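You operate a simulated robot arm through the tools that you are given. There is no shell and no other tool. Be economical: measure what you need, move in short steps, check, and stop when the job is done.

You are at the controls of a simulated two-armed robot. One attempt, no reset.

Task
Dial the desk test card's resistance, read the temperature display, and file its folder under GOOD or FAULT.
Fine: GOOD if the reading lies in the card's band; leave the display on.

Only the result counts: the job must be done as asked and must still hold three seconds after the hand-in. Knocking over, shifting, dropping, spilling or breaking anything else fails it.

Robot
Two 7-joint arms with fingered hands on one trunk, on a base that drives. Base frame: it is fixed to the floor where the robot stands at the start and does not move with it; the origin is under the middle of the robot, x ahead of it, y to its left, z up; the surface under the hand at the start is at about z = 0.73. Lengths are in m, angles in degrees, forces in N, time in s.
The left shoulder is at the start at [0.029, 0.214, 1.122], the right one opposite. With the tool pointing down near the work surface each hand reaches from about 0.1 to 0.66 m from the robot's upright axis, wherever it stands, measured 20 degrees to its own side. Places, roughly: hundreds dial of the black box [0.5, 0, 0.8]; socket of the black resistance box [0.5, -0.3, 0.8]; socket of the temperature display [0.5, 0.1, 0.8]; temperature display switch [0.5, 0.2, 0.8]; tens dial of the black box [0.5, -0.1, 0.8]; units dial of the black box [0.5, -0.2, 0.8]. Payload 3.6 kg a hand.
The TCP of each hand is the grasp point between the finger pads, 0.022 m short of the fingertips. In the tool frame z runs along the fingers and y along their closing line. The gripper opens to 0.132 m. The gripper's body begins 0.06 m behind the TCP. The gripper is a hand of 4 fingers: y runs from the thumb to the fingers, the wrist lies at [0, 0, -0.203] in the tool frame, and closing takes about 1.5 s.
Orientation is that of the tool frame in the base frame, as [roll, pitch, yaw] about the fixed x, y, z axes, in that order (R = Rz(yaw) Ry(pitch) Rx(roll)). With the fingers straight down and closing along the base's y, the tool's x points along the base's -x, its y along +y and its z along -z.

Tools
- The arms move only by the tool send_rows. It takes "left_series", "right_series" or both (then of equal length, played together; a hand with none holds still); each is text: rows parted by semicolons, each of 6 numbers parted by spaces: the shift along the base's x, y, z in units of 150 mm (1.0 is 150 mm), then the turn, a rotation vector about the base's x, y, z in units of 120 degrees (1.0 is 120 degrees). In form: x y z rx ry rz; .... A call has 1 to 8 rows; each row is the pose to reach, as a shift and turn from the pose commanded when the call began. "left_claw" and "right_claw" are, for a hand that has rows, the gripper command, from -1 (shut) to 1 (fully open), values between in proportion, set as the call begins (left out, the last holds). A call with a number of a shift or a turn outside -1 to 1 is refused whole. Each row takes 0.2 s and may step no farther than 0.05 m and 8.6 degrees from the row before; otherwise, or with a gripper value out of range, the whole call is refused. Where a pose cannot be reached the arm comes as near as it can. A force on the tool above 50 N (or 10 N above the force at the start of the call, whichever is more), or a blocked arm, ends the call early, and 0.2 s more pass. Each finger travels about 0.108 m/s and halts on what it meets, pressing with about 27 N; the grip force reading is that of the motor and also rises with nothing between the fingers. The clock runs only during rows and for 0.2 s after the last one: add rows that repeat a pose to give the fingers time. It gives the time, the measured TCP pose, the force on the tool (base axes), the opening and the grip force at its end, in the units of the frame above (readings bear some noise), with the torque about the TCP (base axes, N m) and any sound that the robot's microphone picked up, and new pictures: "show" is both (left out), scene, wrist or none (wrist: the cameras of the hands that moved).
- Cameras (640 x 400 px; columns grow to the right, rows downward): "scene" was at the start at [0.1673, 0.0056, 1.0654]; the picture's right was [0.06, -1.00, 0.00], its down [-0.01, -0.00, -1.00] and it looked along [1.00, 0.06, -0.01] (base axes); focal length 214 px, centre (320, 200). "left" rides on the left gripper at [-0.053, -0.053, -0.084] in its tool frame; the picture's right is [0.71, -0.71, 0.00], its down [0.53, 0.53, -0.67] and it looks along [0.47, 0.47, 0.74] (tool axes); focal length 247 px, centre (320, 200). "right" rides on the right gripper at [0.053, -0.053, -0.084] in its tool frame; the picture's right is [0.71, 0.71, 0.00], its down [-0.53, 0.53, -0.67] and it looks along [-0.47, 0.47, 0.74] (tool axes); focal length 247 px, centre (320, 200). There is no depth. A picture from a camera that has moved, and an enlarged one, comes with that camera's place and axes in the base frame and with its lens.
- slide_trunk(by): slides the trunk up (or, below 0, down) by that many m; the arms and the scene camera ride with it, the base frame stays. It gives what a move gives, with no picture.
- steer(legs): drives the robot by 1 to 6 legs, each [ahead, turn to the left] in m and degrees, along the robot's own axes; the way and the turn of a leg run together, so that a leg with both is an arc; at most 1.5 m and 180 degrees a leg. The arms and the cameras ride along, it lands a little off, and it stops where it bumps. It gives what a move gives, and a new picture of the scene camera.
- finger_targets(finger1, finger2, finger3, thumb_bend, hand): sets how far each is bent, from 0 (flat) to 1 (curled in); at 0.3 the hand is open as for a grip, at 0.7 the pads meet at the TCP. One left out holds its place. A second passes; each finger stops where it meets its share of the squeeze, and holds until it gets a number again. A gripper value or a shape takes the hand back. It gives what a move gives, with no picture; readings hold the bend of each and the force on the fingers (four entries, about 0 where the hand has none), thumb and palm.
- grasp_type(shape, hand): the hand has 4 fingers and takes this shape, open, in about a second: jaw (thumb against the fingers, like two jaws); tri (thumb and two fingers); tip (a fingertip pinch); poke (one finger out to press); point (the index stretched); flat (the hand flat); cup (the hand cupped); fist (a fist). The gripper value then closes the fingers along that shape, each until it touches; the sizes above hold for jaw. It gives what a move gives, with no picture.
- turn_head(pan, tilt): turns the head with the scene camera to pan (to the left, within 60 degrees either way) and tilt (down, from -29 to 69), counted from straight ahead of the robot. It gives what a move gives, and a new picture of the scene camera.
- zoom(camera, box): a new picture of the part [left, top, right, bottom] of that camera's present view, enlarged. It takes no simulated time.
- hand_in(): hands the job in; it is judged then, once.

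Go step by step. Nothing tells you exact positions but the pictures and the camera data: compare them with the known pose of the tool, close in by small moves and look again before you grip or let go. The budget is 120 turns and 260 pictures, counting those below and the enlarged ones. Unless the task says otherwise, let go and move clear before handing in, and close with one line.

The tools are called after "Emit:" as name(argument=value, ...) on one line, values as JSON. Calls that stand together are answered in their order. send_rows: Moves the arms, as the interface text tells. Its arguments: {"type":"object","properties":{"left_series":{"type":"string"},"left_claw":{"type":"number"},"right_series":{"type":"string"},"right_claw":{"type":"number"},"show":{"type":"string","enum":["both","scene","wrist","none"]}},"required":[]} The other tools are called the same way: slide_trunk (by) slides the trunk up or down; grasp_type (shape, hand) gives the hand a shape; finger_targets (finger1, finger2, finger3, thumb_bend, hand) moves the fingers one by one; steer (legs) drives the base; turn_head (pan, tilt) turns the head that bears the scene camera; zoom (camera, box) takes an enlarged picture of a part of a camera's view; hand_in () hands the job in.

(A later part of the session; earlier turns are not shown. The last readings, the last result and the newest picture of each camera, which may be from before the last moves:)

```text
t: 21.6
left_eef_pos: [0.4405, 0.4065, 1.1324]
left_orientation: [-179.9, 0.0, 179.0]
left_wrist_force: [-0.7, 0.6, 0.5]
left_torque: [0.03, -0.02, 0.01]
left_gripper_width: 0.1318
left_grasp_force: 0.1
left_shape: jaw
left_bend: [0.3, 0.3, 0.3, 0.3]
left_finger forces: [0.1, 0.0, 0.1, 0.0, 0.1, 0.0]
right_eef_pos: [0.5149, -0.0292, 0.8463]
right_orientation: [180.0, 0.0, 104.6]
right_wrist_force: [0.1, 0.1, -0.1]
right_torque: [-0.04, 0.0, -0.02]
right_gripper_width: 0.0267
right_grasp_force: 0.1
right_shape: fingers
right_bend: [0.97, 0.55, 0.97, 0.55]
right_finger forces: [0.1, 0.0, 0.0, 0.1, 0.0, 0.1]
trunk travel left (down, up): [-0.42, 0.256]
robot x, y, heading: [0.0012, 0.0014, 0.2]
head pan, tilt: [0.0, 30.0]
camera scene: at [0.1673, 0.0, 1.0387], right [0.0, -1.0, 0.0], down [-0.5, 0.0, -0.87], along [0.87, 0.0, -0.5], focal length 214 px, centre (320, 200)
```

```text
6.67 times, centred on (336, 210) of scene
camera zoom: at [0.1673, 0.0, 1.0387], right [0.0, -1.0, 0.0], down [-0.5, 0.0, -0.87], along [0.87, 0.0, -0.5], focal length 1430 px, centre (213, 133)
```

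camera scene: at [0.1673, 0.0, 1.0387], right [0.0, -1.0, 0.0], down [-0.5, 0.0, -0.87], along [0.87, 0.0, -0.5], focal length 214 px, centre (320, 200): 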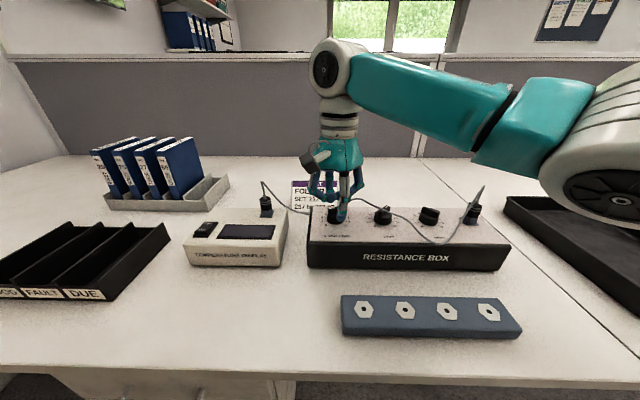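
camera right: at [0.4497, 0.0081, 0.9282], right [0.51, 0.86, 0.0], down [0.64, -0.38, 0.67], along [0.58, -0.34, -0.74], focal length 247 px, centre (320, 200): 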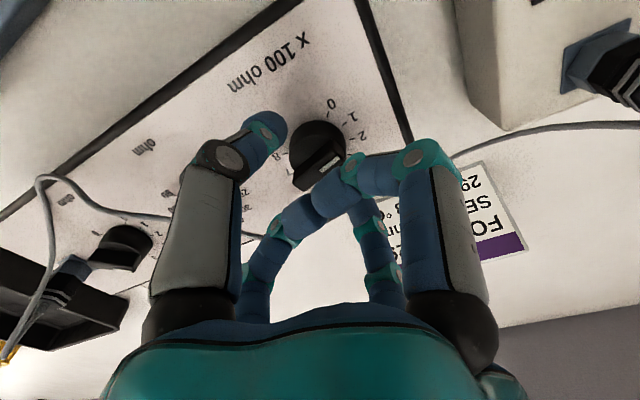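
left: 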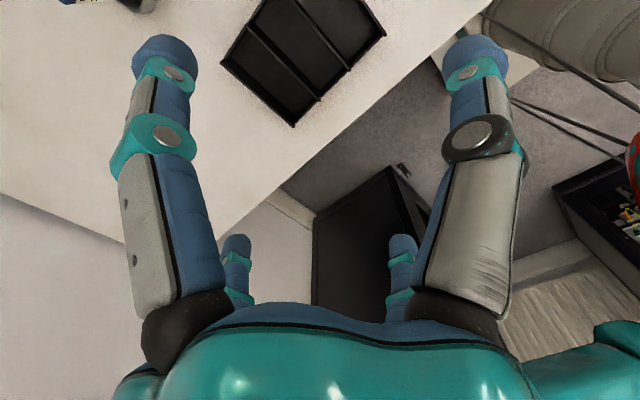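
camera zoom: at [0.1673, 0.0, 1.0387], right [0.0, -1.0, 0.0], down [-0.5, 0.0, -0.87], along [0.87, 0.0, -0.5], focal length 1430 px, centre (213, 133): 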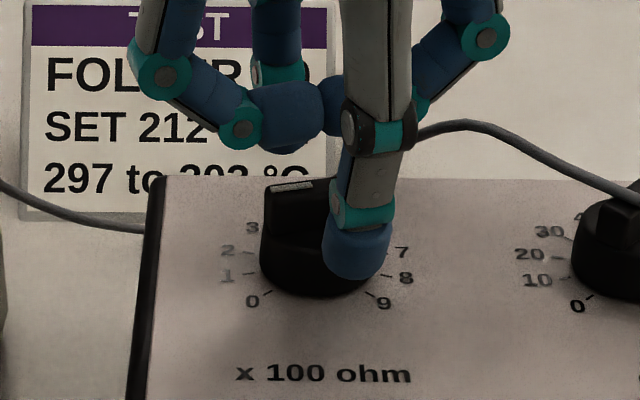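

Panel is at z≈0.793, knob top ≈0.826, tips ≈0.81. I'll lower 5 mm and close thumb and finger 2 on the bar.

Emit:
send_rows(right_series="0 0 -0.033 0 0 0; 0 0 -0.033 0 0 0", show="none")

Emit:
finger_targets(hand="right", finger2=0.75, thumb_bend=0.75)

Emit:
zoom(camera="scene", box=[288, 180, 384, 240])

Emit:
zoom(camera="right", box=[200, 60, 424, 200])

```text
t: 22.2
left_eef_pos: [0.4397, 0.407, 1.1311]
left_orientation: [180.0, -0.1, 178.9]
left_wrist_force: [-0.3, -0.6, -0.4]
left_torque: [-0.02, 0.01, 0.02]
left_gripper_width: 0.1319
left_grasp_force: 0.0
left_shape: jaw
left_bend: [0.3, 0.3, 0.3, 0.3]
left_finger forces: [0.0, 0.0, 0.0, 0.0, 0.1, 0.1]
right_eef_pos: [0.5132, -0.0297, 0.8389]
right_orientation: [180.0, 0.0, 104.6]
right_wrist_force: [0.3, -0.4, -0.1]
right_torque: [-0.03, 0.03, 0.03]
right_gripper_width: 0.0264
right_grasp_force: 0.0
right_shape: fingers
right_bend: [0.97, 0.55, 0.97, 0.55]
right_finger forces: [0.0, 0.0, 0.1, 0.0, 0.0, 0.0]
trunk travel left (down, up): [-0.42, 0.256]
robot x, y, heading: [-0.0005, -0.0019, -0.0]
head pan, tilt: [0.0, 30.0]
```

```text
t: 23.2
left_eef_pos: [0.4401, 0.4062, 1.1321]
left_orientation: [-180.0, -0.1, 179.0]
left_wrist_force: [0.2, -0.1, 0.1]
left_torque: [-0.02, 0.0, -0.02]
left_gripper_width: 0.132
left_grasp_force: 0.0
left_shape: jaw
left_bend: [0.3, 0.3, 0.3, 0.3]
left_finger forces: [0.1, 0.1, 0.0, 0.0, 0.0, 0.0]
right_eef_pos: [0.5146, -0.03, 0.8389]
right_orientation: [-179.9, 0.0, 104.6]
right_wrist_force: [-3.9, -2.0, 0.3]
right_torque: [-0.04, 0.04, 0.0]
right_gripper_width: 0.0093
right_grasp_force: 6.1
right_shape: fingers
right_bend: [0.97, 0.72, 0.97, 0.68]
right_finger forces: [0.1, 4.0, 0.0, 0.1, 8.0, 0.1]
trunk travel left (down, up): [-0.42, 0.256]
robot x, y, heading: [0.0008, -0.0005, 0.2]
head pan, tilt: [0.0, 30.0]
```

```text
6.67 times, centred on (336, 210) of scene
camera zoom: at [0.1673, -0.0002, 1.0388], right [0.0, -1.0, 0.0], down [-0.5, 0.0, -0.87], along [0.87, 0.0, -0.5], focal length 1430 px, centre (213, 133)
```

zoom: 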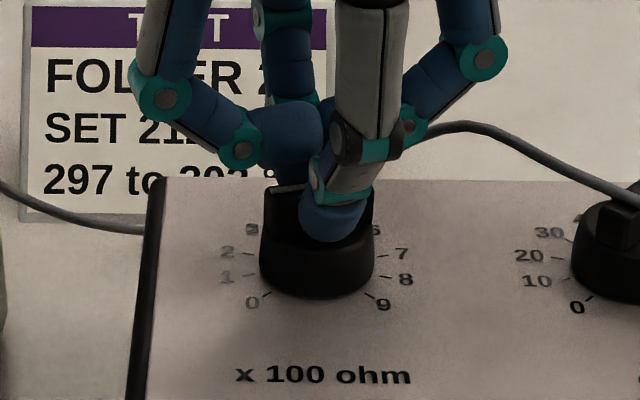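

```text
2.86 times, centred on (312, 130) of right
camera zoom: at [0.4496, 0.008, 0.9225], right [0.51, 0.86, 0.0], down [0.64, -0.38, 0.67], along [0.57, -0.34, -0.74], focal length 706 px, centre (343, 400)
```

zoom: 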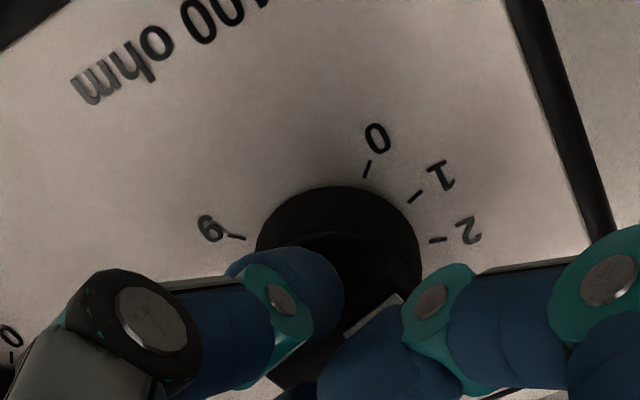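

The bar is gripped (4–8 N). Turning clockwise 30°.

Emit:
send_rows(right_series="0 0 0 0 0 -0.06; 0 0 0 0 0 -0.12; 0 0 0 0 0 -0.18; 0 0 0 0 0 -0.24; 0 0 0 0 0 -0.26; 0 0 0 0 0 -0.26")

Emit:
zoom(camera="scene", box=[288, 180, 384, 240])

Emit:
zoom(camera="right", box=[200, 60, 424, 200])

```text
t: 24.6
left_eef_pos: [0.4391, 0.4058, 1.1311]
left_orientation: [-179.9, 0.0, 179.0]
left_wrist_force: [-0.6, -0.4, 0.7]
left_torque: [0.0, 0.01, 0.01]
left_gripper_width: 0.1321
left_grasp_force: 0.0
left_shape: jaw
left_bend: [0.3, 0.3, 0.3, 0.3]
left_finger forces: [0.0, 0.0, 0.0, 0.0, 0.0, 0.0]
right_eef_pos: [0.5152, -0.0291, 0.8398]
right_orientation: [180.0, 0.0, 73.3]
right_wrist_force: [-0.5, -1.5, -0.2]
right_torque: [-0.03, 0.0, 0.03]
right_gripper_width: 0.009
right_grasp_force: 5.4
right_shape: fingers
right_bend: [0.97, 0.72, 0.97, 0.68]
right_finger forces: [0.0, 5.1, 0.0, 0.0, 6.2, 0.0]
trunk travel left (down, up): [-0.42, 0.256]
robot x, y, heading: [-0.0015, -0.0001, 0.1]
head pan, tilt: [0.0, 30.0]
camera scene: at [0.1675, -0.0002, 1.0388], right [0.0, -1.0, 0.0], down [-0.5, 0.0, -0.87], along [0.87, 0.0, -0.5], focal length 214 px, centre (320, 200)
camera right: at [0.4792, 0.0362, 0.9229], right [0.88, 0.47, 0.0], down [0.35, -0.66, 0.67], along [0.32, -0.59, -0.74], focal length 247 px, centre (320, 200)
```

scene: 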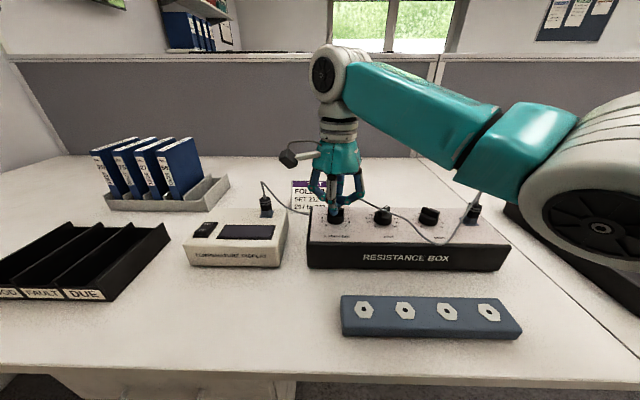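
right: 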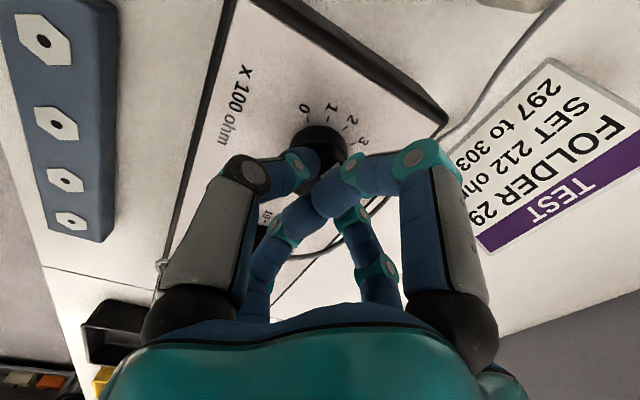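

```text
6.67 times, centred on (336, 210) of scene
camera zoom: at [0.1675, -0.0002, 1.0388], right [0.0, -1.0, 0.0], down [-0.5, 0.0, -0.87], along [0.87, 0.0, -0.5], focal length 1430 px, centre (213, 133)
```

zoom: 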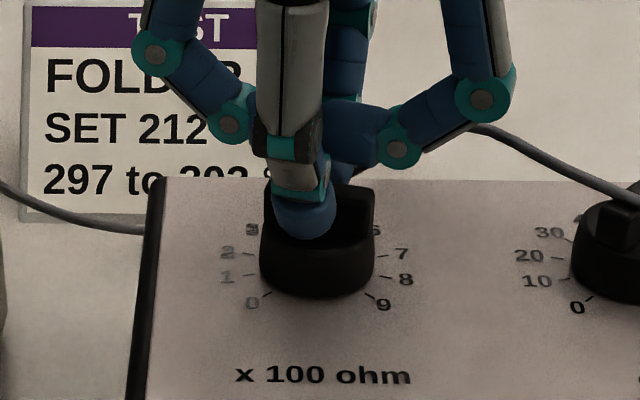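

```text
2.86 times, centred on (312, 130) of right
camera zoom: at [0.4792, 0.0362, 0.9229], right [0.88, 0.47, 0.0], down [0.35, -0.66, 0.67], along [0.32, -0.59, -0.74], focal length 706 px, centre (343, 400)
```

zoom: 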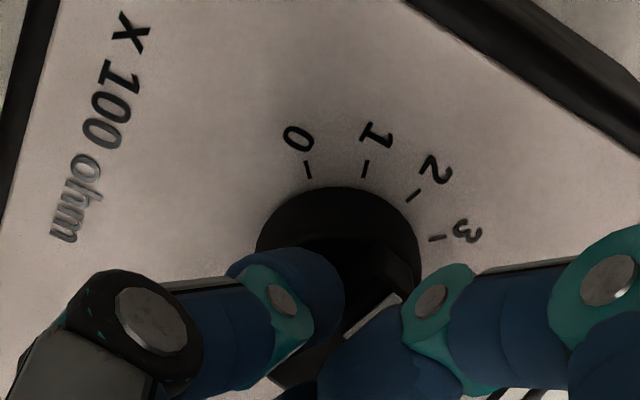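

The knob turned with the hand. Opening, rising and checking.

Emit:
finger_targets(hand="right", finger2=0.55, thumb_bend=0.55)

Emit:
send_rows(right_series="0 0 0.2 0 0 0; 0 0 0.4 0 0 0; 0 0 0.6 0 0 0; 0 0 0.6 0 0 0", show="wrist")

Emit:
zoom(camera="right", box=[240, 40, 400, 140])

Emit:
zoom(camera="scene", box=[308, 180, 468, 280])

```text
t: 25.6
left_eef_pos: [0.4389, 0.4071, 1.1316]
left_orientation: [180.0, 0.0, 179.1]
left_wrist_force: [-0.8, 0.3, 0.1]
left_torque: [0.03, -0.02, 0.03]
left_gripper_width: 0.1321
left_grasp_force: 0.1
left_shape: jaw
left_bend: [0.3, 0.3, 0.3, 0.3]
left_finger forces: [0.0, 0.0, 0.0, 0.0, 0.0, 0.0]
right_eef_pos: [0.5137, -0.0304, 0.8409]
right_orientation: [180.0, 0.0, 73.4]
right_wrist_force: [0.3, -0.7, -0.5]
right_torque: [0.02, 0.0, 0.03]
right_gripper_width: 0.0263
right_grasp_force: 0.0
right_shape: fingers
right_bend: [0.97, 0.55, 0.97, 0.55]
right_finger forces: [0.0, 0.0, 0.0, 0.1, 0.1, 0.0]
trunk travel left (down, up): [-0.42, 0.256]
robot x, y, heading: [0.0019, 0.0038, -0.1]
head pan, tilt: [0.0, 30.0]
```

```text
t: 26.6
left_eef_pos: [0.439, 0.4061, 1.1309]
left_orientation: [-180.0, -0.1, 179.0]
left_wrist_force: [-0.1, 0.3, -0.3]
left_torque: [-0.01, 0.01, 0.01]
left_gripper_width: 0.1318
left_grasp_force: 0.0
left_shape: jaw
left_bend: [0.3, 0.3, 0.3, 0.3]
left_finger forces: [0.0, 0.0, 0.0, 0.0, 0.0, 0.1]
right_eef_pos: [0.5134, -0.0286, 0.93]
right_orientation: [180.0, -0.1, 73.4]
right_wrist_force: [-0.1, -1.0, -0.2]
right_torque: [0.04, 0.03, 0.03]
right_gripper_width: 0.0267
right_grasp_force: 0.1
right_shape: fingers
right_bend: [0.97, 0.55, 0.97, 0.55]
right_finger forces: [0.1, 0.0, 0.0, 0.1, 0.0, 0.0]
trunk travel left (down, up): [-0.42, 0.256]
robot x, y, heading: [-0.0015, -0.0024, 0.2]
head pan, tilt: [0.0, 30.0]
camera right: at [0.4777, 0.0375, 1.0137], right [0.88, 0.48, 0.0], down [0.35, -0.65, 0.67], along [0.32, -0.59, -0.74], focal length 247 px, centre (320, 200)
```

right: 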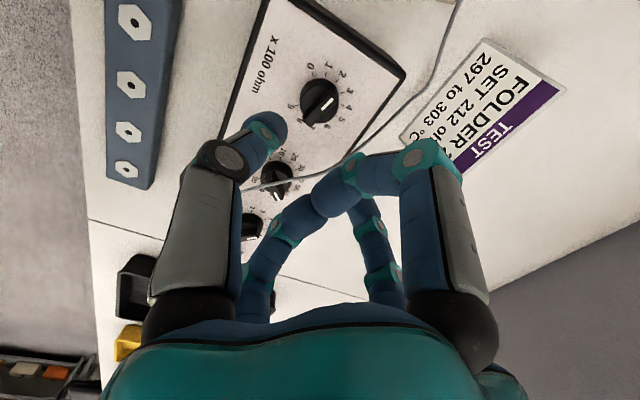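

```text
4.00 times, centred on (320, 90) of right
camera zoom: at [0.4777, 0.0375, 1.0137], right [0.88, 0.48, 0.0], down [0.35, -0.65, 0.67], along [0.32, -0.59, -0.74], focal length 988 px, centre (320, 640)
```

zoom: 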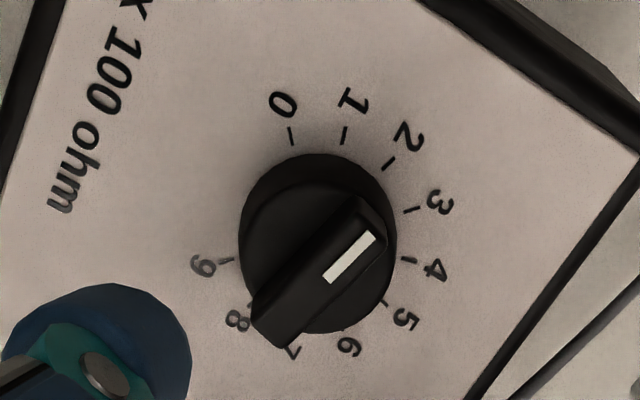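

```text
4.00 times, centred on (388, 230) of scene
camera zoom: at [0.1674, -0.0001, 1.0388], right [0.0, -1.0, 0.0], down [-0.5, 0.0, -0.87], along [0.87, 0.0, -0.5], focal length 858 px, centre (48, 80)
```

zoom: 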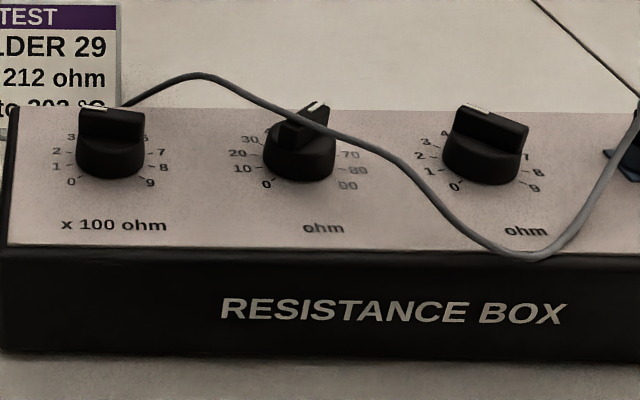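

Hundreds now reads 2. The tens knob is at about (0.514, -0.123); I'll move over it and turn to close across its bar (yaw 135).

Emit:
send_rows(right_series="0 -0.1 0 0 0 0.065; 0 -0.2 0 0 0 0.13; 0 -0.3 0 0 0 0.195; 0 -0.4 0 0 0 0.26; 0 -0.5 0 0 0 0.325; 0 -0.6 0 0 0 0.39; 0 -0.625 0 0 0 0.455; 0 -0.625 0 0 0 0.513", show="none")

Emit:
send_rows(right_series="0 0 -0.2 0 0 0; 0 0 -0.4 0 0 0; 0 0 -0.4 0 0 0")

Emit:
zoom(camera="scene", box=[320, 160, 448, 240])

Emit:
zoom(camera="right", box=[200, 60, 424, 200])

```text
t: 28.4
left_eef_pos: [0.4402, 0.4069, 1.132]
left_orientation: [-180.0, -0.2, 179.0]
left_wrist_force: [0.8, 1.2, -0.3]
left_torque: [0.02, 0.02, 0.0]
left_gripper_width: 0.1319
left_grasp_force: 0.1
left_shape: jaw
left_bend: [0.3, 0.3, 0.3, 0.3]
left_finger forces: [0.0, 0.0, 0.0, 0.1, 0.0, 0.1]
right_eef_pos: [0.5142, -0.1243, 0.9303]
right_orientation: [-180.0, 0.0, 135.1]
right_wrist_force: [-0.8, -0.1, 0.2]
right_torque: [-0.01, 0.01, 0.0]
right_gripper_width: 0.0263
right_grasp_force: 0.1
right_shape: fingers
right_bend: [0.97, 0.55, 0.97, 0.55]
right_finger forces: [0.0, 0.0, 0.0, 0.0, 0.0, 0.0]
trunk travel left (down, up): [-0.42, 0.256]
robot x, y, heading: [0.0008, -0.0007, 0.0]
head pan, tilt: [0.0, 30.0]
```

```text
t: 29.2
left_eef_pos: [0.4408, 0.4071, 1.1307]
left_orientation: [180.0, -0.1, 178.9]
left_wrist_force: [0.0, -0.4, 0.4]
left_torque: [-0.01, -0.01, 0.01]
left_gripper_width: 0.1318
left_grasp_force: 0.1
left_shape: jaw
left_bend: [0.3, 0.3, 0.3, 0.3]
left_finger forces: [0.0, 0.1, 0.0, 0.1, 0.0, 0.0]
right_eef_pos: [0.5137, -0.1232, 0.8697]
right_orientation: [-179.9, 0.0, 135.0]
right_wrist_force: [-0.7, 0.9, 0.2]
right_torque: [-0.03, -0.02, 0.0]
right_gripper_width: 0.0265
right_grasp_force: 0.1
right_shape: fingers
right_bend: [0.97, 0.55, 0.97, 0.55]
right_finger forces: [0.0, 0.0, 0.1, 0.1, 0.0, 0.0]
trunk travel left (down, up): [-0.42, 0.256]
robot x, y, heading: [-0.0, -0.0013, 0.2]
head pan, tilt: [0.0, 30.0]
camera scene: at [0.1673, 0.0, 1.0388], right [0.0, -1.0, 0.0], down [-0.5, 0.0, -0.87], along [0.87, 0.0, -0.5], focal length 214 px, centre (320, 200)
camera right: at [0.439, -0.1242, 0.9531], right [0.0, 1.0, 0.0], down [0.74, 0.0, 0.67], along [0.67, 0.0, -0.74], focal length 247 px, centre (320, 200)
```

scene: 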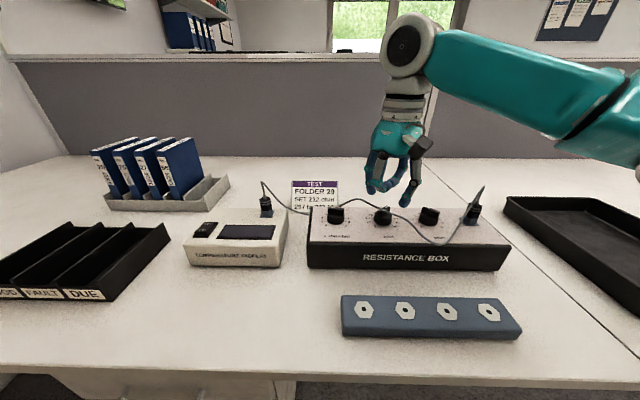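
right: 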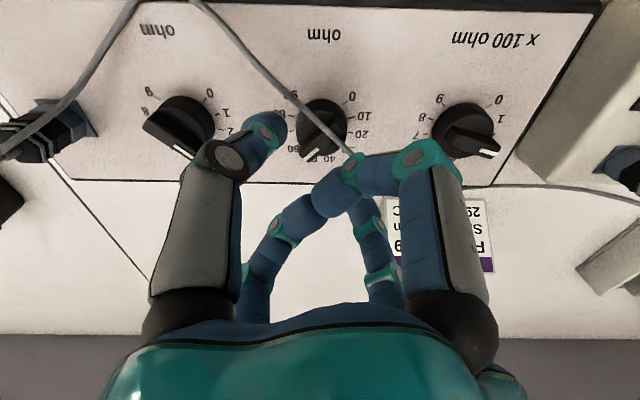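

```text
5.00 times, centred on (384, 200) of scene
camera zoom: at [0.1673, 0.0, 1.0388], right [0.0, -1.0, 0.0], down [-0.5, 0.0, -0.87], along [0.87, 0.0, -0.5], focal length 1072 px, centre (0, 200)
```

zoom: 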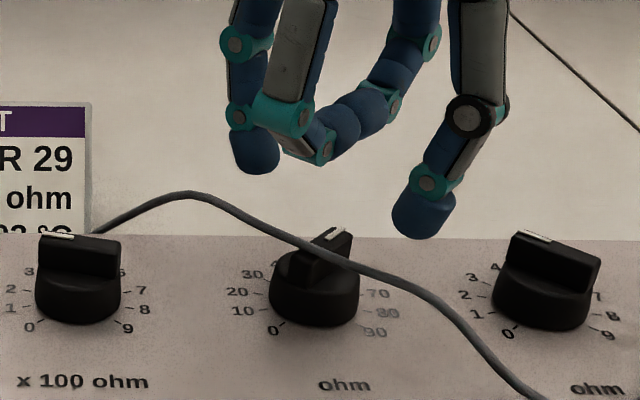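

```text
2.86 times, centred on (312, 130) of right
camera zoom: at [0.439, -0.1242, 0.9531], right [0.0, 1.0, 0.0], down [0.74, 0.0, 0.67], along [0.67, 0.0, -0.74], focal length 706 px, centre (343, 400)
```

zoom: 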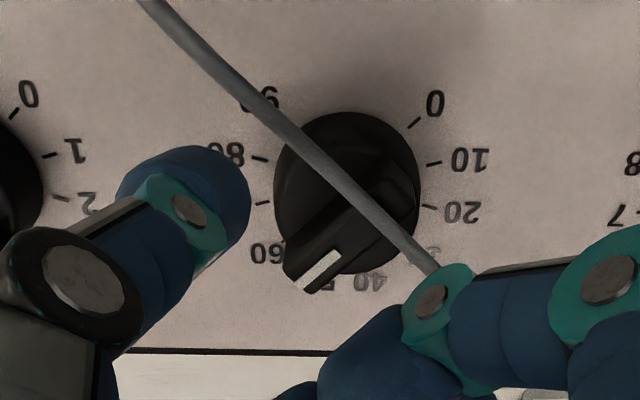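

The cable runs along the closing line. I'll lower gently in the centre and see whether the cable reacts at all.

Emit:
send_rows(right_series="0 0 -0.07 0 0 0; 0 0 -0.14 0 0 0; 0 0 -0.2 0 0 0; 0 0 -0.2 0 0 0")

Emit:
zoom(camera="scene", box=[320, 170, 448, 250])

Emit:
zoom(camera="right", box=[200, 60, 424, 200])

```text
t: 30.2
left_eef_pos: [0.4393, 0.4066, 1.1311]
left_orientation: [180.0, 0.0, 178.9]
left_wrist_force: [0.5, 1.3, 0.0]
left_torque: [-0.02, -0.01, -0.01]
left_gripper_width: 0.132
left_grasp_force: 0.1
left_shape: jaw
left_bend: [0.3, 0.3, 0.3, 0.3]
left_finger forces: [0.0, 0.1, 0.0, 0.0, 0.0, 0.1]
right_eef_pos: [0.5147, -0.1231, 0.8404]
right_orientation: [180.0, 0.1, 134.9]
right_wrist_force: [-0.6, 0.7, 0.0]
right_torque: [0.0, 0.03, 0.03]
right_gripper_width: 0.0264
right_grasp_force: 0.1
right_shape: fingers
right_bend: [0.97, 0.55, 0.97, 0.55]
right_finger forces: [0.0, 0.0, 0.0, 0.0, 0.0, 0.0]
trunk travel left (down, up): [-0.42, 0.256]
robot x, y, heading: [0.0, -0.0022, 0.2]
head pan, tilt: [0.0, 30.0]
camera scene: at [0.1673, -0.0001, 1.0388], right [0.0, -1.0, 0.0], down [-0.5, 0.0, -0.87], along [0.87, 0.0, -0.5], focal length 214 px, centre (320, 200)
camera right: at [0.4396, -0.1239, 0.9229], right [0.0, 1.0, 0.0], down [0.74, 0.0, 0.67], along [0.67, 0.0, -0.74], focal length 247 px, centre (320, 200)
```

scene: 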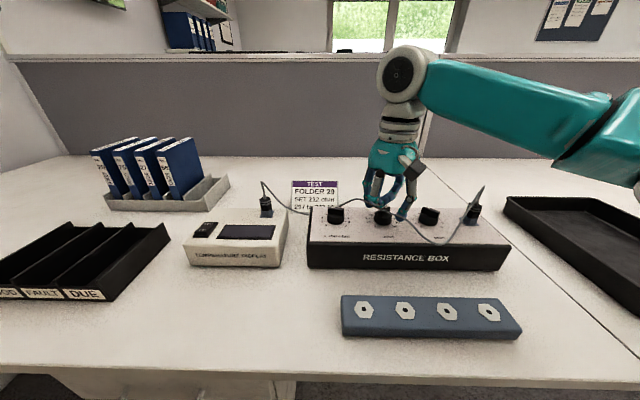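
right: 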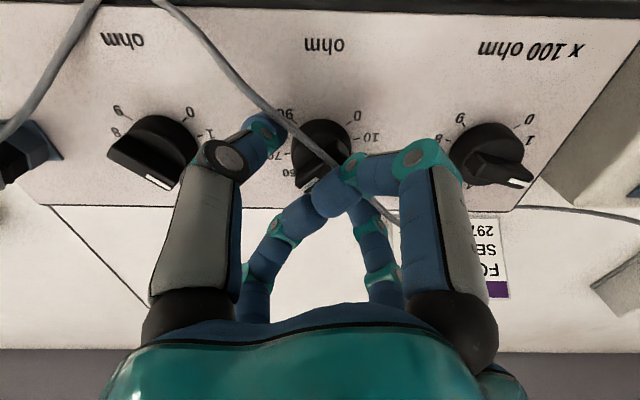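

```text
5.00 times, centred on (384, 210) of scene
camera zoom: at [0.1673, -0.0001, 1.0388], right [0.0, -1.0, 0.0], down [-0.5, 0.0, -0.87], along [0.87, 0.0, -0.5], focal length 1072 px, centre (0, 150)
```

zoom: 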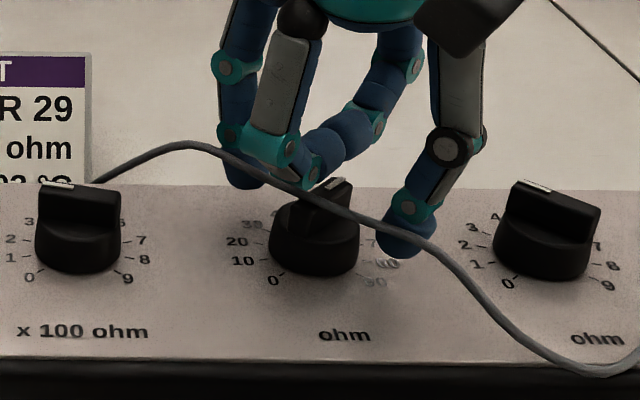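

```text
2.86 times, centred on (312, 130) of right
camera zoom: at [0.4396, -0.1239, 0.9229], right [0.0, 1.0, 0.0], down [0.74, 0.0, 0.67], along [0.67, 0.0, -0.74], focal length 706 px, centre (343, 400)
```

zoom: 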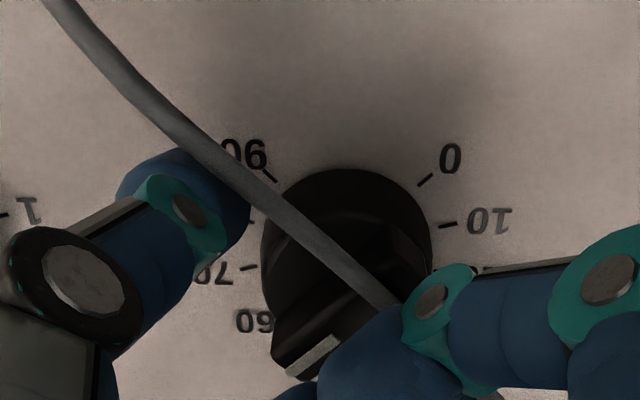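

No contact so far; closing on the bar.

Emit:
finger_targets(hand="right", finger2=0.75, thumb_bend=0.75)

Emit:
send_rows(right_series="0 0 0 0 0 0.06; 0 0 0 0 0 0.12; 0 0 0 0 0 0.18; 0 0 0 0 0 0.24; 0 0 0 0 0 0.24")

Emit:
zoom(camera="scene", box=[320, 170, 448, 250])

Emit:
zoom(camera="right", box=[200, 60, 424, 200])

```text
t: 31.2
left_eef_pos: [0.4402, 0.4071, 1.1323]
left_orientation: [179.9, -0.1, 179.0]
left_wrist_force: [-0.3, 0.2, -0.1]
left_torque: [0.0, -0.01, -0.01]
left_gripper_width: 0.1319
left_grasp_force: 0.0
left_shape: jaw
left_bend: [0.3, 0.3, 0.3, 0.3]
left_finger forces: [0.0, 0.0, 0.1, 0.0, 0.0, 0.0]
right_eef_pos: [0.5142, -0.1245, 0.838]
right_orientation: [-179.9, 0.0, 134.8]
right_wrist_force: [-3.8, -2.1, 0.2]
right_torque: [-0.06, 0.06, 0.01]
right_gripper_width: 0.0097
right_grasp_force: 5.8
right_shape: fingers
right_bend: [0.97, 0.72, 0.97, 0.68]
right_finger forces: [0.0, 3.7, 0.0, 0.1, 8.4, 0.1]
trunk travel left (down, up): [-0.42, 0.256]
robot x, y, heading: [-0.0014, -0.0013, 0.3]
head pan, tilt: [0.0, 30.0]
```

```text
t: 32.4
left_eef_pos: [0.4419, 0.4066, 1.1311]
left_orientation: [-179.9, -0.2, 179.0]
left_wrist_force: [0.7, -0.4, 1.4]
left_torque: [-0.01, 0.02, 0.02]
left_gripper_width: 0.1319
left_grasp_force: 0.1
left_shape: jaw
left_bend: [0.3, 0.3, 0.3, 0.3]
left_finger forces: [0.0, 0.0, 0.0, 0.0, 0.1, 0.1]
right_eef_pos: [0.5148, -0.1237, 0.84]
right_orientation: [180.0, 0.1, 163.9]
right_wrist_force: [0.6, 0.7, 0.2]
right_torque: [0.05, 0.0, -0.02]
right_gripper_width: 0.0094
right_grasp_force: 5.2
right_shape: fingers
right_bend: [0.97, 0.72, 0.97, 0.68]
right_finger forces: [0.0, 5.5, 0.0, 0.0, 5.3, 0.1]
trunk travel left (down, up): [-0.42, 0.256]
robot x, y, heading: [0.0009, 0.0019, 0.1]
head pan, tilt: [0.0, 30.0]
camera scene: at [0.1677, -0.0001, 1.0387], right [0.0, -1.0, 0.0], down [-0.5, 0.0, -0.87], along [0.87, 0.0, -0.5], focal length 214 px, centre (320, 200)
camera right: at [0.4485, -0.1605, 0.9232], right [-0.48, 0.88, 0.0], down [0.65, 0.36, 0.67], along [0.58, 0.32, -0.74], focal length 247 px, centre (320, 200)
```

scene: 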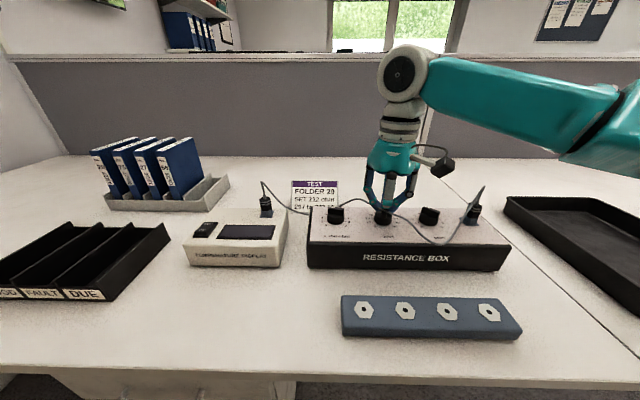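
right: 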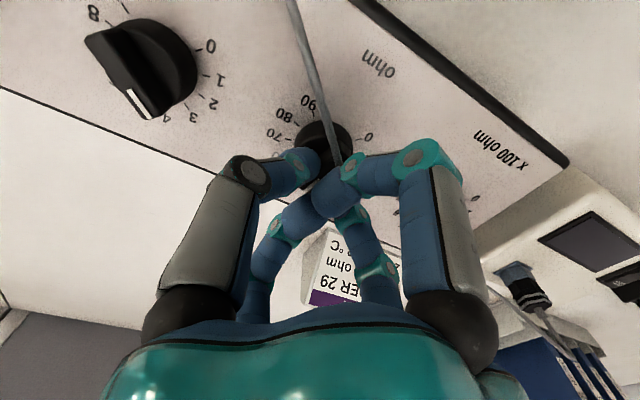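

```text
5.00 times, centred on (384, 210) of scene
camera zoom: at [0.1677, -0.0001, 1.0387], right [0.0, -1.0, 0.0], down [-0.5, 0.0, -0.87], along [0.87, 0.0, -0.5], focal length 1072 px, centre (0, 150)
```

zoom: 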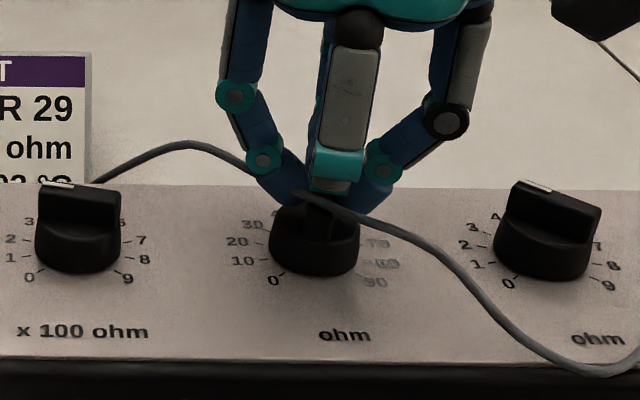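

```text
2.86 times, centred on (312, 130) of right
camera zoom: at [0.4485, -0.1605, 0.9232], right [-0.48, 0.88, 0.0], down [0.65, 0.36, 0.67], along [0.58, 0.32, -0.74], focal length 706 px, centre (343, 400)
```

zoom: 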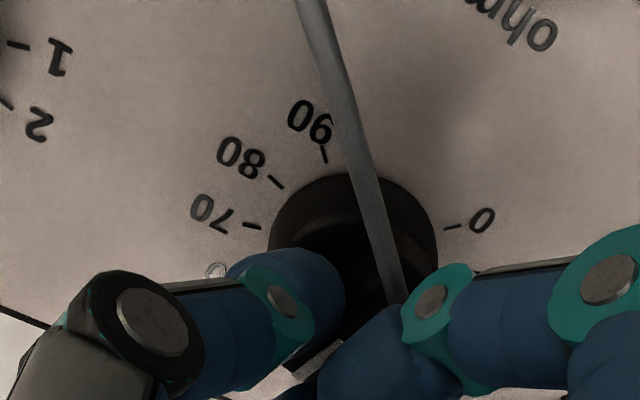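

The knob follows, and the cable doesn't obstruct. Continuing ccw another 66°.

Emit:
send_rows(right_series="0 0 0 0 0 0.07; 0 0 0 0 0 0.14; 0 0 0 0 0 0.21; 0 0 0 0 0 0.28; 0 0 0 0 0 0.35; 0 0 0 0 0 0.42; 0 0 0 0 0 0.49; 0 0 0 0 0 0.51", show="none")

```text
t: 34.2
left_eef_pos: [0.4402, 0.4073, 1.1301]
left_orientation: [180.0, -0.1, 179.1]
left_wrist_force: [-0.9, 0.0, 0.8]
left_torque: [0.03, 0.01, 0.02]
left_gripper_width: 0.1318
left_grasp_force: 0.1
left_shape: jaw
left_bend: [0.3, 0.3, 0.3, 0.3]
left_finger forces: [0.1, 0.0, 0.0, 0.0, 0.1, 0.1]
right_eef_pos: [0.5134, -0.1235, 0.84]
right_orientation: [179.9, 0.1, -134.9]
right_wrist_force: [0.5, 3.8, 0.3]
right_torque: [0.09, 0.0, -0.01]
right_gripper_width: 0.008
right_grasp_force: 5.2
right_shape: fingers
right_bend: [0.97, 0.72, 0.97, 0.69]
right_finger forces: [0.0, 7.5, 0.0, 0.0, 4.6, 0.0]
trunk travel left (down, up): [-0.42, 0.256]
robot x, y, heading: [0.0003, -0.0014, 0.1]
head pan, tilt: [0.0, 30.0]
```

No reach trouble; continuing the remaining 61°.

Emit:
send_rows(right_series="0 0 0 0 0 0.07; 0 0 0 0 0 0.14; 0 0 0 0 0 0.21; 0 0 0 0 0 0.28; 0 0 0 0 0 0.35; 0 0 0 0 0 0.42; 0 0 0 0 0 0.49; 0 0 0 0 0 0.51")

Emit:
zoom(camera="scene", box=[320, 170, 448, 250])

Emit:
zoom(camera="right", box=[200, 60, 424, 200])

```text
t: 36.0
left_eef_pos: [0.4405, 0.4078, 1.131]
left_orientation: [-179.8, 0.0, 179.0]
left_wrist_force: [-0.1, 0.4, 0.7]
left_torque: [0.03, -0.01, -0.04]
left_gripper_width: 0.1318
left_grasp_force: 0.0
left_shape: jaw
left_bend: [0.3, 0.3, 0.3, 0.3]
left_finger forces: [0.0, 0.0, 0.0, 0.0, 0.0, 0.0]
right_eef_pos: [0.5143, -0.1222, 0.8396]
right_orientation: [179.9, -0.1, -73.7]
right_wrist_force: [-3.2, 8.8, 0.2]
right_torque: [0.12, 0.03, -0.03]
right_gripper_width: 0.0072
right_grasp_force: 6.7
right_shape: fingers
right_bend: [0.97, 0.72, 0.97, 0.71]
right_finger forces: [0.1, 7.4, 0.0, 0.0, 5.6, 0.0]
trunk travel left (down, up): [-0.42, 0.256]
robot x, y, heading: [0.0002, 0.0011, 0.1]
head pan, tilt: [0.0, 30.0]
camera scene: at [0.1669, 0.0007, 1.0389], right [0.0, -1.0, 0.0], down [-0.5, 0.0, -0.87], along [0.87, 0.0, -0.5], focal length 214 px, centre (320, 200)
camera right: at [0.5802, -0.1589, 0.9232], right [-0.48, -0.88, 0.0], down [-0.65, 0.36, 0.67], along [-0.59, 0.32, -0.74], focal length 247 px, centre (320, 200)
```

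scene: 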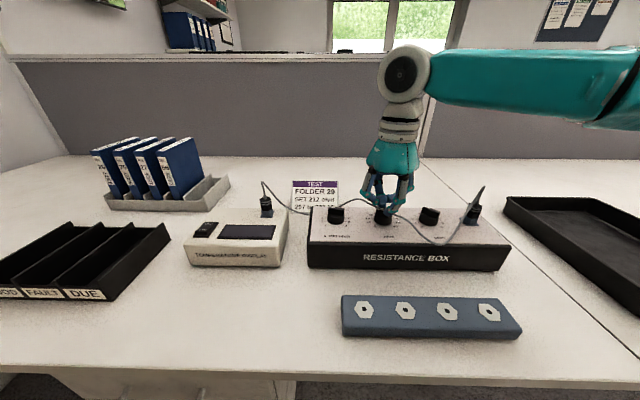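
right: 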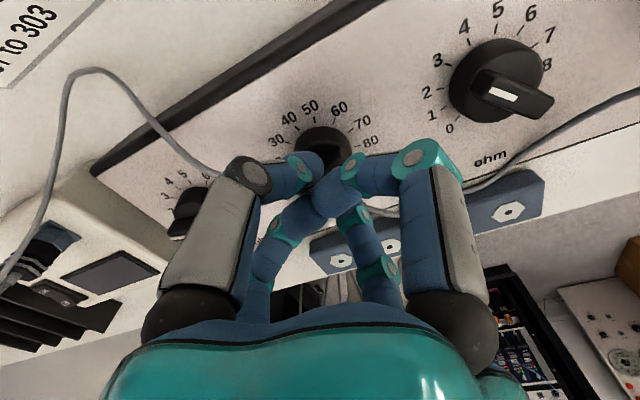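

```text
5.00 times, centred on (384, 210) of scene
camera zoom: at [0.1669, 0.0007, 1.0389], right [0.0, -1.0, 0.0], down [-0.5, 0.0, -0.87], along [0.87, 0.0, -0.5], focal length 1072 px, centre (0, 150)
```

zoom: 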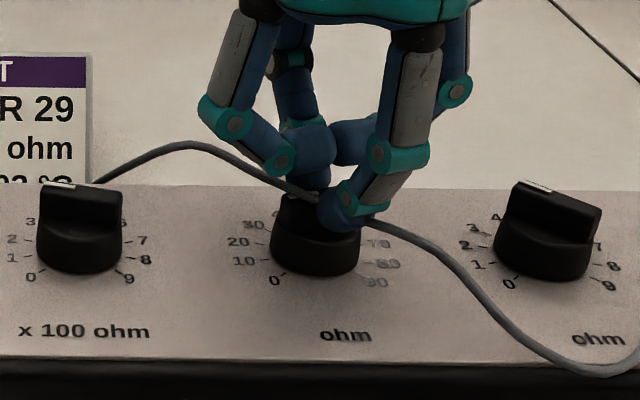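

```text
2.86 times, centred on (312, 130) of right
camera zoom: at [0.5802, -0.1589, 0.9232], right [-0.48, -0.88, 0.0], down [-0.65, 0.36, 0.67], along [-0.59, 0.32, -0.74], focal length 706 px, centre (343, 400)
```

zoom: 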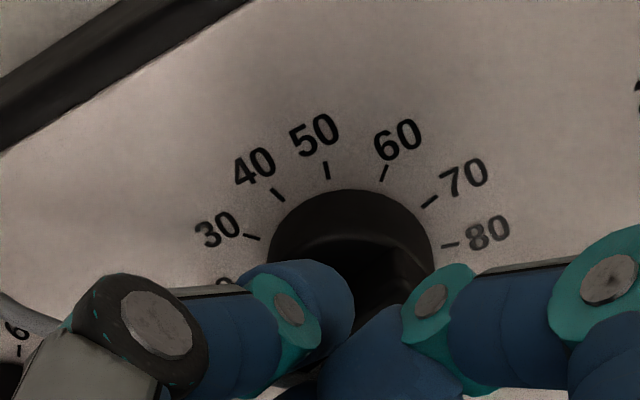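

Releasing, rising and checking where the tens dial points.

Emit:
finger_targets(hand="right", finger2=0.55, thumb_bend=0.55)

Emit:
send_rows(right_series="0 0 0.2 0 0 0; 0 0 0.4 0 0 0; 0 0 0.6 0 0 0; 0 0 0.6 0 0 0", show="wrist")

Emit:
zoom(camera="right", box=[240, 40, 400, 140])

Emit:
zoom(camera="scene", box=[308, 180, 468, 280])

```text
t: 37.0
left_eef_pos: [0.441, 0.4072, 1.1305]
left_orientation: [180.0, -0.2, 179.0]
left_wrist_force: [0.3, 0.7, -0.2]
left_torque: [0.0, -0.02, 0.01]
left_gripper_width: 0.1317
left_grasp_force: 0.0
left_shape: jaw
left_bend: [0.3, 0.3, 0.3, 0.3]
left_finger forces: [0.0, 0.0, 0.1, 0.1, 0.1, 0.0]
right_eef_pos: [0.5137, -0.1238, 0.8408]
right_orientation: [179.9, 0.0, -74.0]
right_wrist_force: [0.5, 0.0, 0.6]
right_torque: [0.01, -0.01, 0.01]
right_gripper_width: 0.0266
right_grasp_force: 0.0
right_shape: fingers
right_bend: [0.97, 0.55, 0.97, 0.55]
right_finger forces: [0.0, 0.0, 0.0, 0.0, 0.0, 0.1]
trunk travel left (down, up): [-0.42, 0.256]
robot x, y, heading: [0.0017, -0.0031, -0.1]
head pan, tilt: [0.0, 30.0]
```

```text
t: 38.0
left_eef_pos: [0.4398, 0.4067, 1.1312]
left_orientation: [180.0, -0.1, 179.0]
left_wrist_force: [0.2, -0.2, 0.1]
left_torque: [0.01, -0.02, 0.02]
left_gripper_width: 0.1319
left_grasp_force: 0.0
left_shape: jaw
left_bend: [0.3, 0.3, 0.3, 0.3]
left_finger forces: [0.0, 0.0, 0.0, 0.0, 0.0, 0.0]
right_eef_pos: [0.5159, -0.1261, 0.9305]
right_orientation: [179.9, 0.0, -73.9]
right_wrist_force: [0.3, 0.3, 0.1]
right_torque: [-0.04, 0.06, 0.02]
right_gripper_width: 0.0263
right_grasp_force: 0.1
right_shape: fingers
right_bend: [0.97, 0.55, 0.97, 0.55]
right_finger forces: [0.1, 0.1, 0.1, 0.1, 0.1, 0.0]
trunk travel left (down, up): [-0.42, 0.256]
robot x, y, heading: [-0.001, 0.0009, 0.0]
head pan, tilt: [0.0, 30.0]
camera right: at [0.5825, -0.1616, 1.0134], right [-0.48, -0.88, 0.0], down [-0.65, 0.36, 0.67], along [-0.59, 0.32, -0.74], focal length 247 px, centre (320, 200)
```

right: 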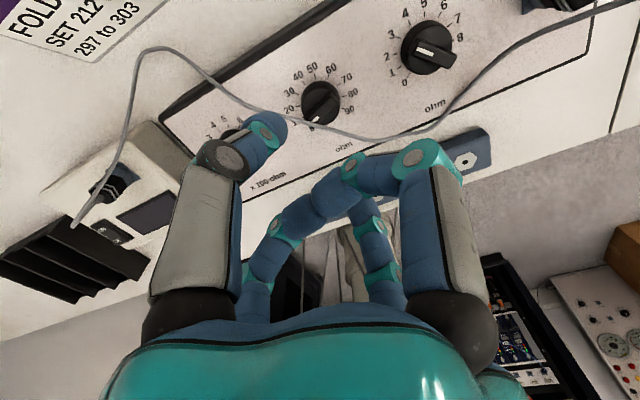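

```text
4.00 times, centred on (320, 90) of right
camera zoom: at [0.5825, -0.1616, 1.0134], right [-0.48, -0.88, 0.0], down [-0.65, 0.36, 0.67], along [-0.59, 0.32, -0.74], focal length 988 px, centre (320, 640)
```

zoom: 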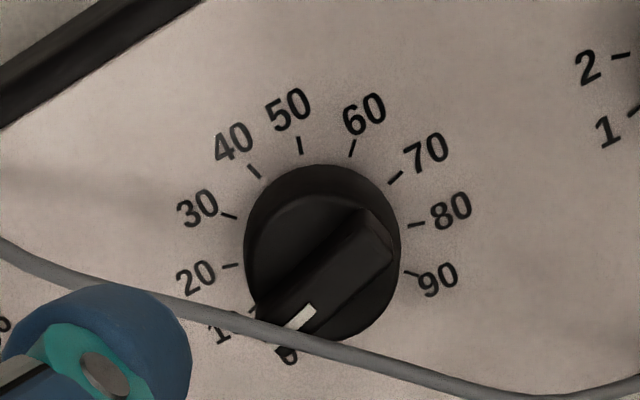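

```text
4.00 times, centred on (388, 230) of scene
camera zoom: at [0.1675, -0.0001, 1.0388], right [0.0, -1.0, 0.0], down [-0.5, 0.0, -0.87], along [0.87, 0.0, -0.5], focal length 858 px, centre (48, 80)
```

zoom: 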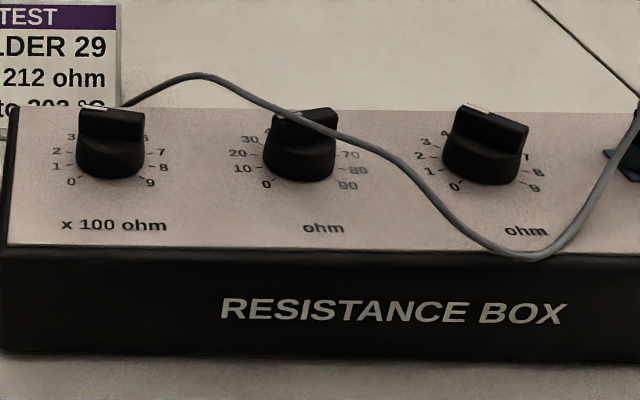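

Tens now at 10. Checking the units dial in the wrist view.

Emit:
zoom(camera="right", box=[360, 0, 488, 80])

```text
5.00 times, centred on (424, 40) of right
camera zoom: at [0.5825, -0.1616, 1.0134], right [-0.48, -0.88, 0.0], down [-0.65, 0.36, 0.67], along [-0.59, 0.32, -0.74], focal length 1235 px, centre (-200, 1000)
```

zoom: 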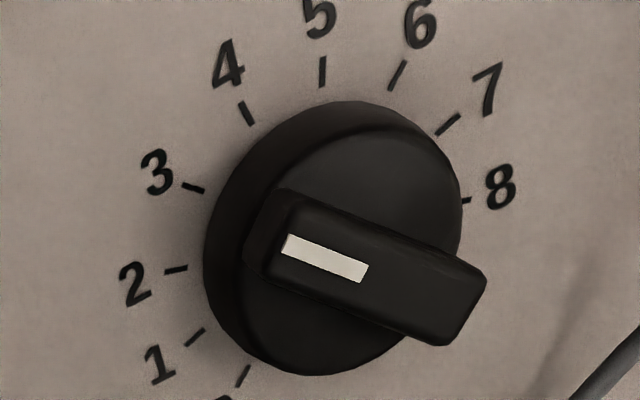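

Units points at 3. Moving over it at (0.514, -0.2135), yaw −135.

Emit:
send_rows(right_series="0 -0.1 0 0 0 -0.065; 0 -0.2 0 0 0 -0.13; 0 -0.3 0 0 0 -0.195; 0 -0.4 0 0 0 -0.26; 0 -0.5 0 0 0 -0.325; 0 -0.597 0 0 0 -0.39; 0 -0.597 0 0 0 -0.455; 0 -0.597 0 0 0 -0.51", show="none")

Emit:
send_rows(right_series="0 0 -0.2 0 0 0; 0 0 -0.4 0 0 0; 0 0 -0.5 0 0 0; 0 0 -0.5 0 0 0")

Emit:
zoom(camera="scene", box=[360, 170, 488, 250])

Emit:
zoom(camera="right", box=[200, 60, 424, 200])

```text
t: 39.8
left_eef_pos: [0.4402, 0.4055, 1.1318]
left_orientation: [180.0, -0.1, 178.9]
left_wrist_force: [0.7, -0.7, -1.1]
left_torque: [-0.01, 0.0, 0.01]
left_gripper_width: 0.1318
left_grasp_force: 0.1
left_shape: jaw
left_bend: [0.3, 0.3, 0.3, 0.3]
left_finger forces: [0.0, 0.1, 0.0, 0.0, 0.0, 0.0]
right_eef_pos: [0.5153, -0.2138, 0.9291]
right_orientation: [-180.0, 0.0, -135.3]
right_wrist_force: [0.4, 0.1, 0.0]
right_torque: [0.02, 0.0, -0.03]
right_gripper_width: 0.0266
right_grasp_force: 0.0
right_shape: fingers
right_bend: [0.97, 0.55, 0.97, 0.55]
right_finger forces: [0.1, 0.1, 0.0, 0.0, 0.1, 0.0]
trunk travel left (down, up): [-0.42, 0.256]
robot x, y, heading: [0.0008, -0.0034, 0.0]
head pan, tilt: [0.0, 30.0]
```

```text
t: 40.8
left_eef_pos: [0.4396, 0.4064, 1.1308]
left_orientation: [179.9, -0.1, 179.1]
left_wrist_force: [-0.2, 0.4, -0.5]
left_torque: [0.0, -0.01, -0.01]
left_gripper_width: 0.1318
left_grasp_force: 0.1
left_shape: jaw
left_bend: [0.3, 0.3, 0.3, 0.3]
left_finger forces: [0.0, 0.1, 0.0, 0.1, 0.0, 0.0]
right_eef_pos: [0.5139, -0.2131, 0.8545]
right_orientation: [180.0, 0.0, -135.1]
right_wrist_force: [0.1, -0.3, 0.8]
right_torque: [-0.02, 0.0, -0.01]
right_gripper_width: 0.0265
right_grasp_force: 0.1
right_shape: fingers
right_bend: [0.97, 0.55, 0.97, 0.55]
right_finger forces: [0.0, 0.1, 0.0, 0.0, 0.1, 0.0]
trunk travel left (down, up): [-0.42, 0.256]
robot x, y, heading: [-0.0002, 0.0008, 0.4]
head pan, tilt: [0.0, 30.0]
camera scene: at [0.1673, -0.0001, 1.0388], right [0.0, -1.0, 0.0], down [-0.5, 0.0, -0.87], along [0.87, 0.0, -0.5], focal length 214 px, centre (320, 200)
camera right: at [0.5141, -0.2886, 0.9379], right [-1.0, 0.0, 0.0], down [0.0, 0.74, 0.67], along [0.0, 0.67, -0.74], focal length 247 px, centre (320, 200)
```

scene: 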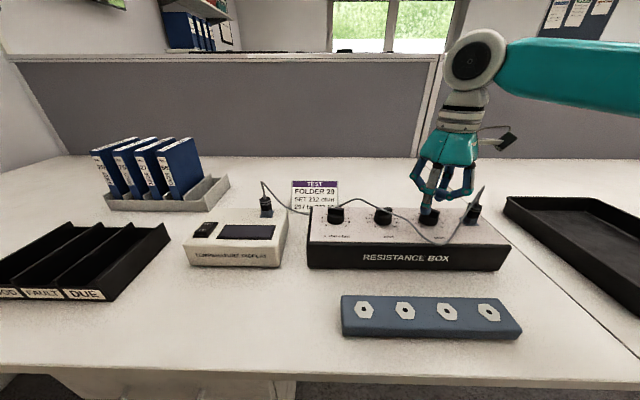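
right: 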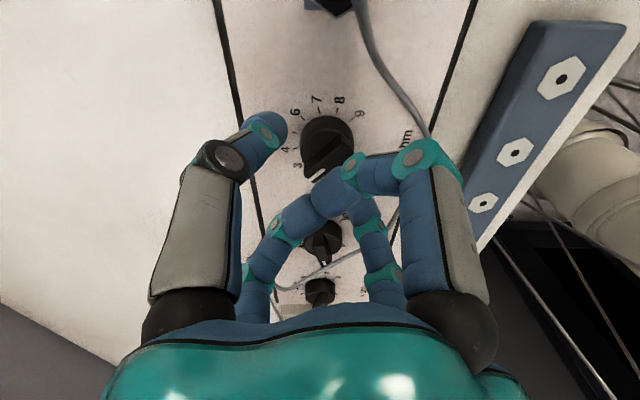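

```text
5.00 times, centred on (424, 210) of scene
camera zoom: at [0.1673, -0.0001, 1.0388], right [0.0, -1.0, 0.0], down [-0.5, 0.0, -0.87], along [0.87, 0.0, -0.5], focal length 1072 px, centre (-200, 150)
```

zoom: 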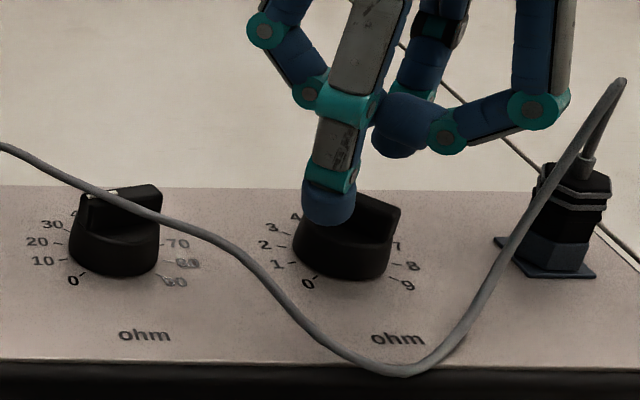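

```text
2.86 times, centred on (312, 130) of right
camera zoom: at [0.5141, -0.2886, 0.9379], right [-1.0, 0.0, 0.0], down [0.0, 0.74, 0.67], along [0.0, 0.67, -0.74], focal length 706 px, centre (343, 400)
```

zoom: 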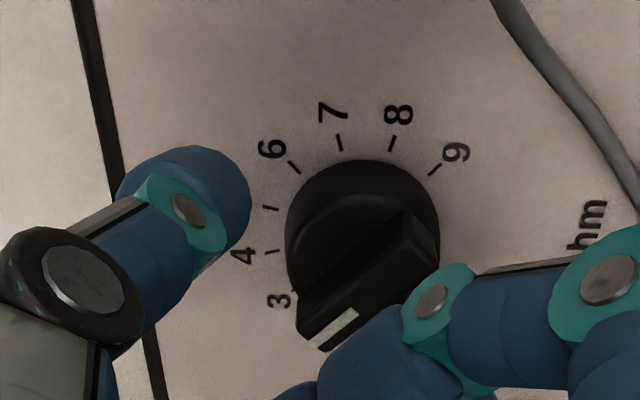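

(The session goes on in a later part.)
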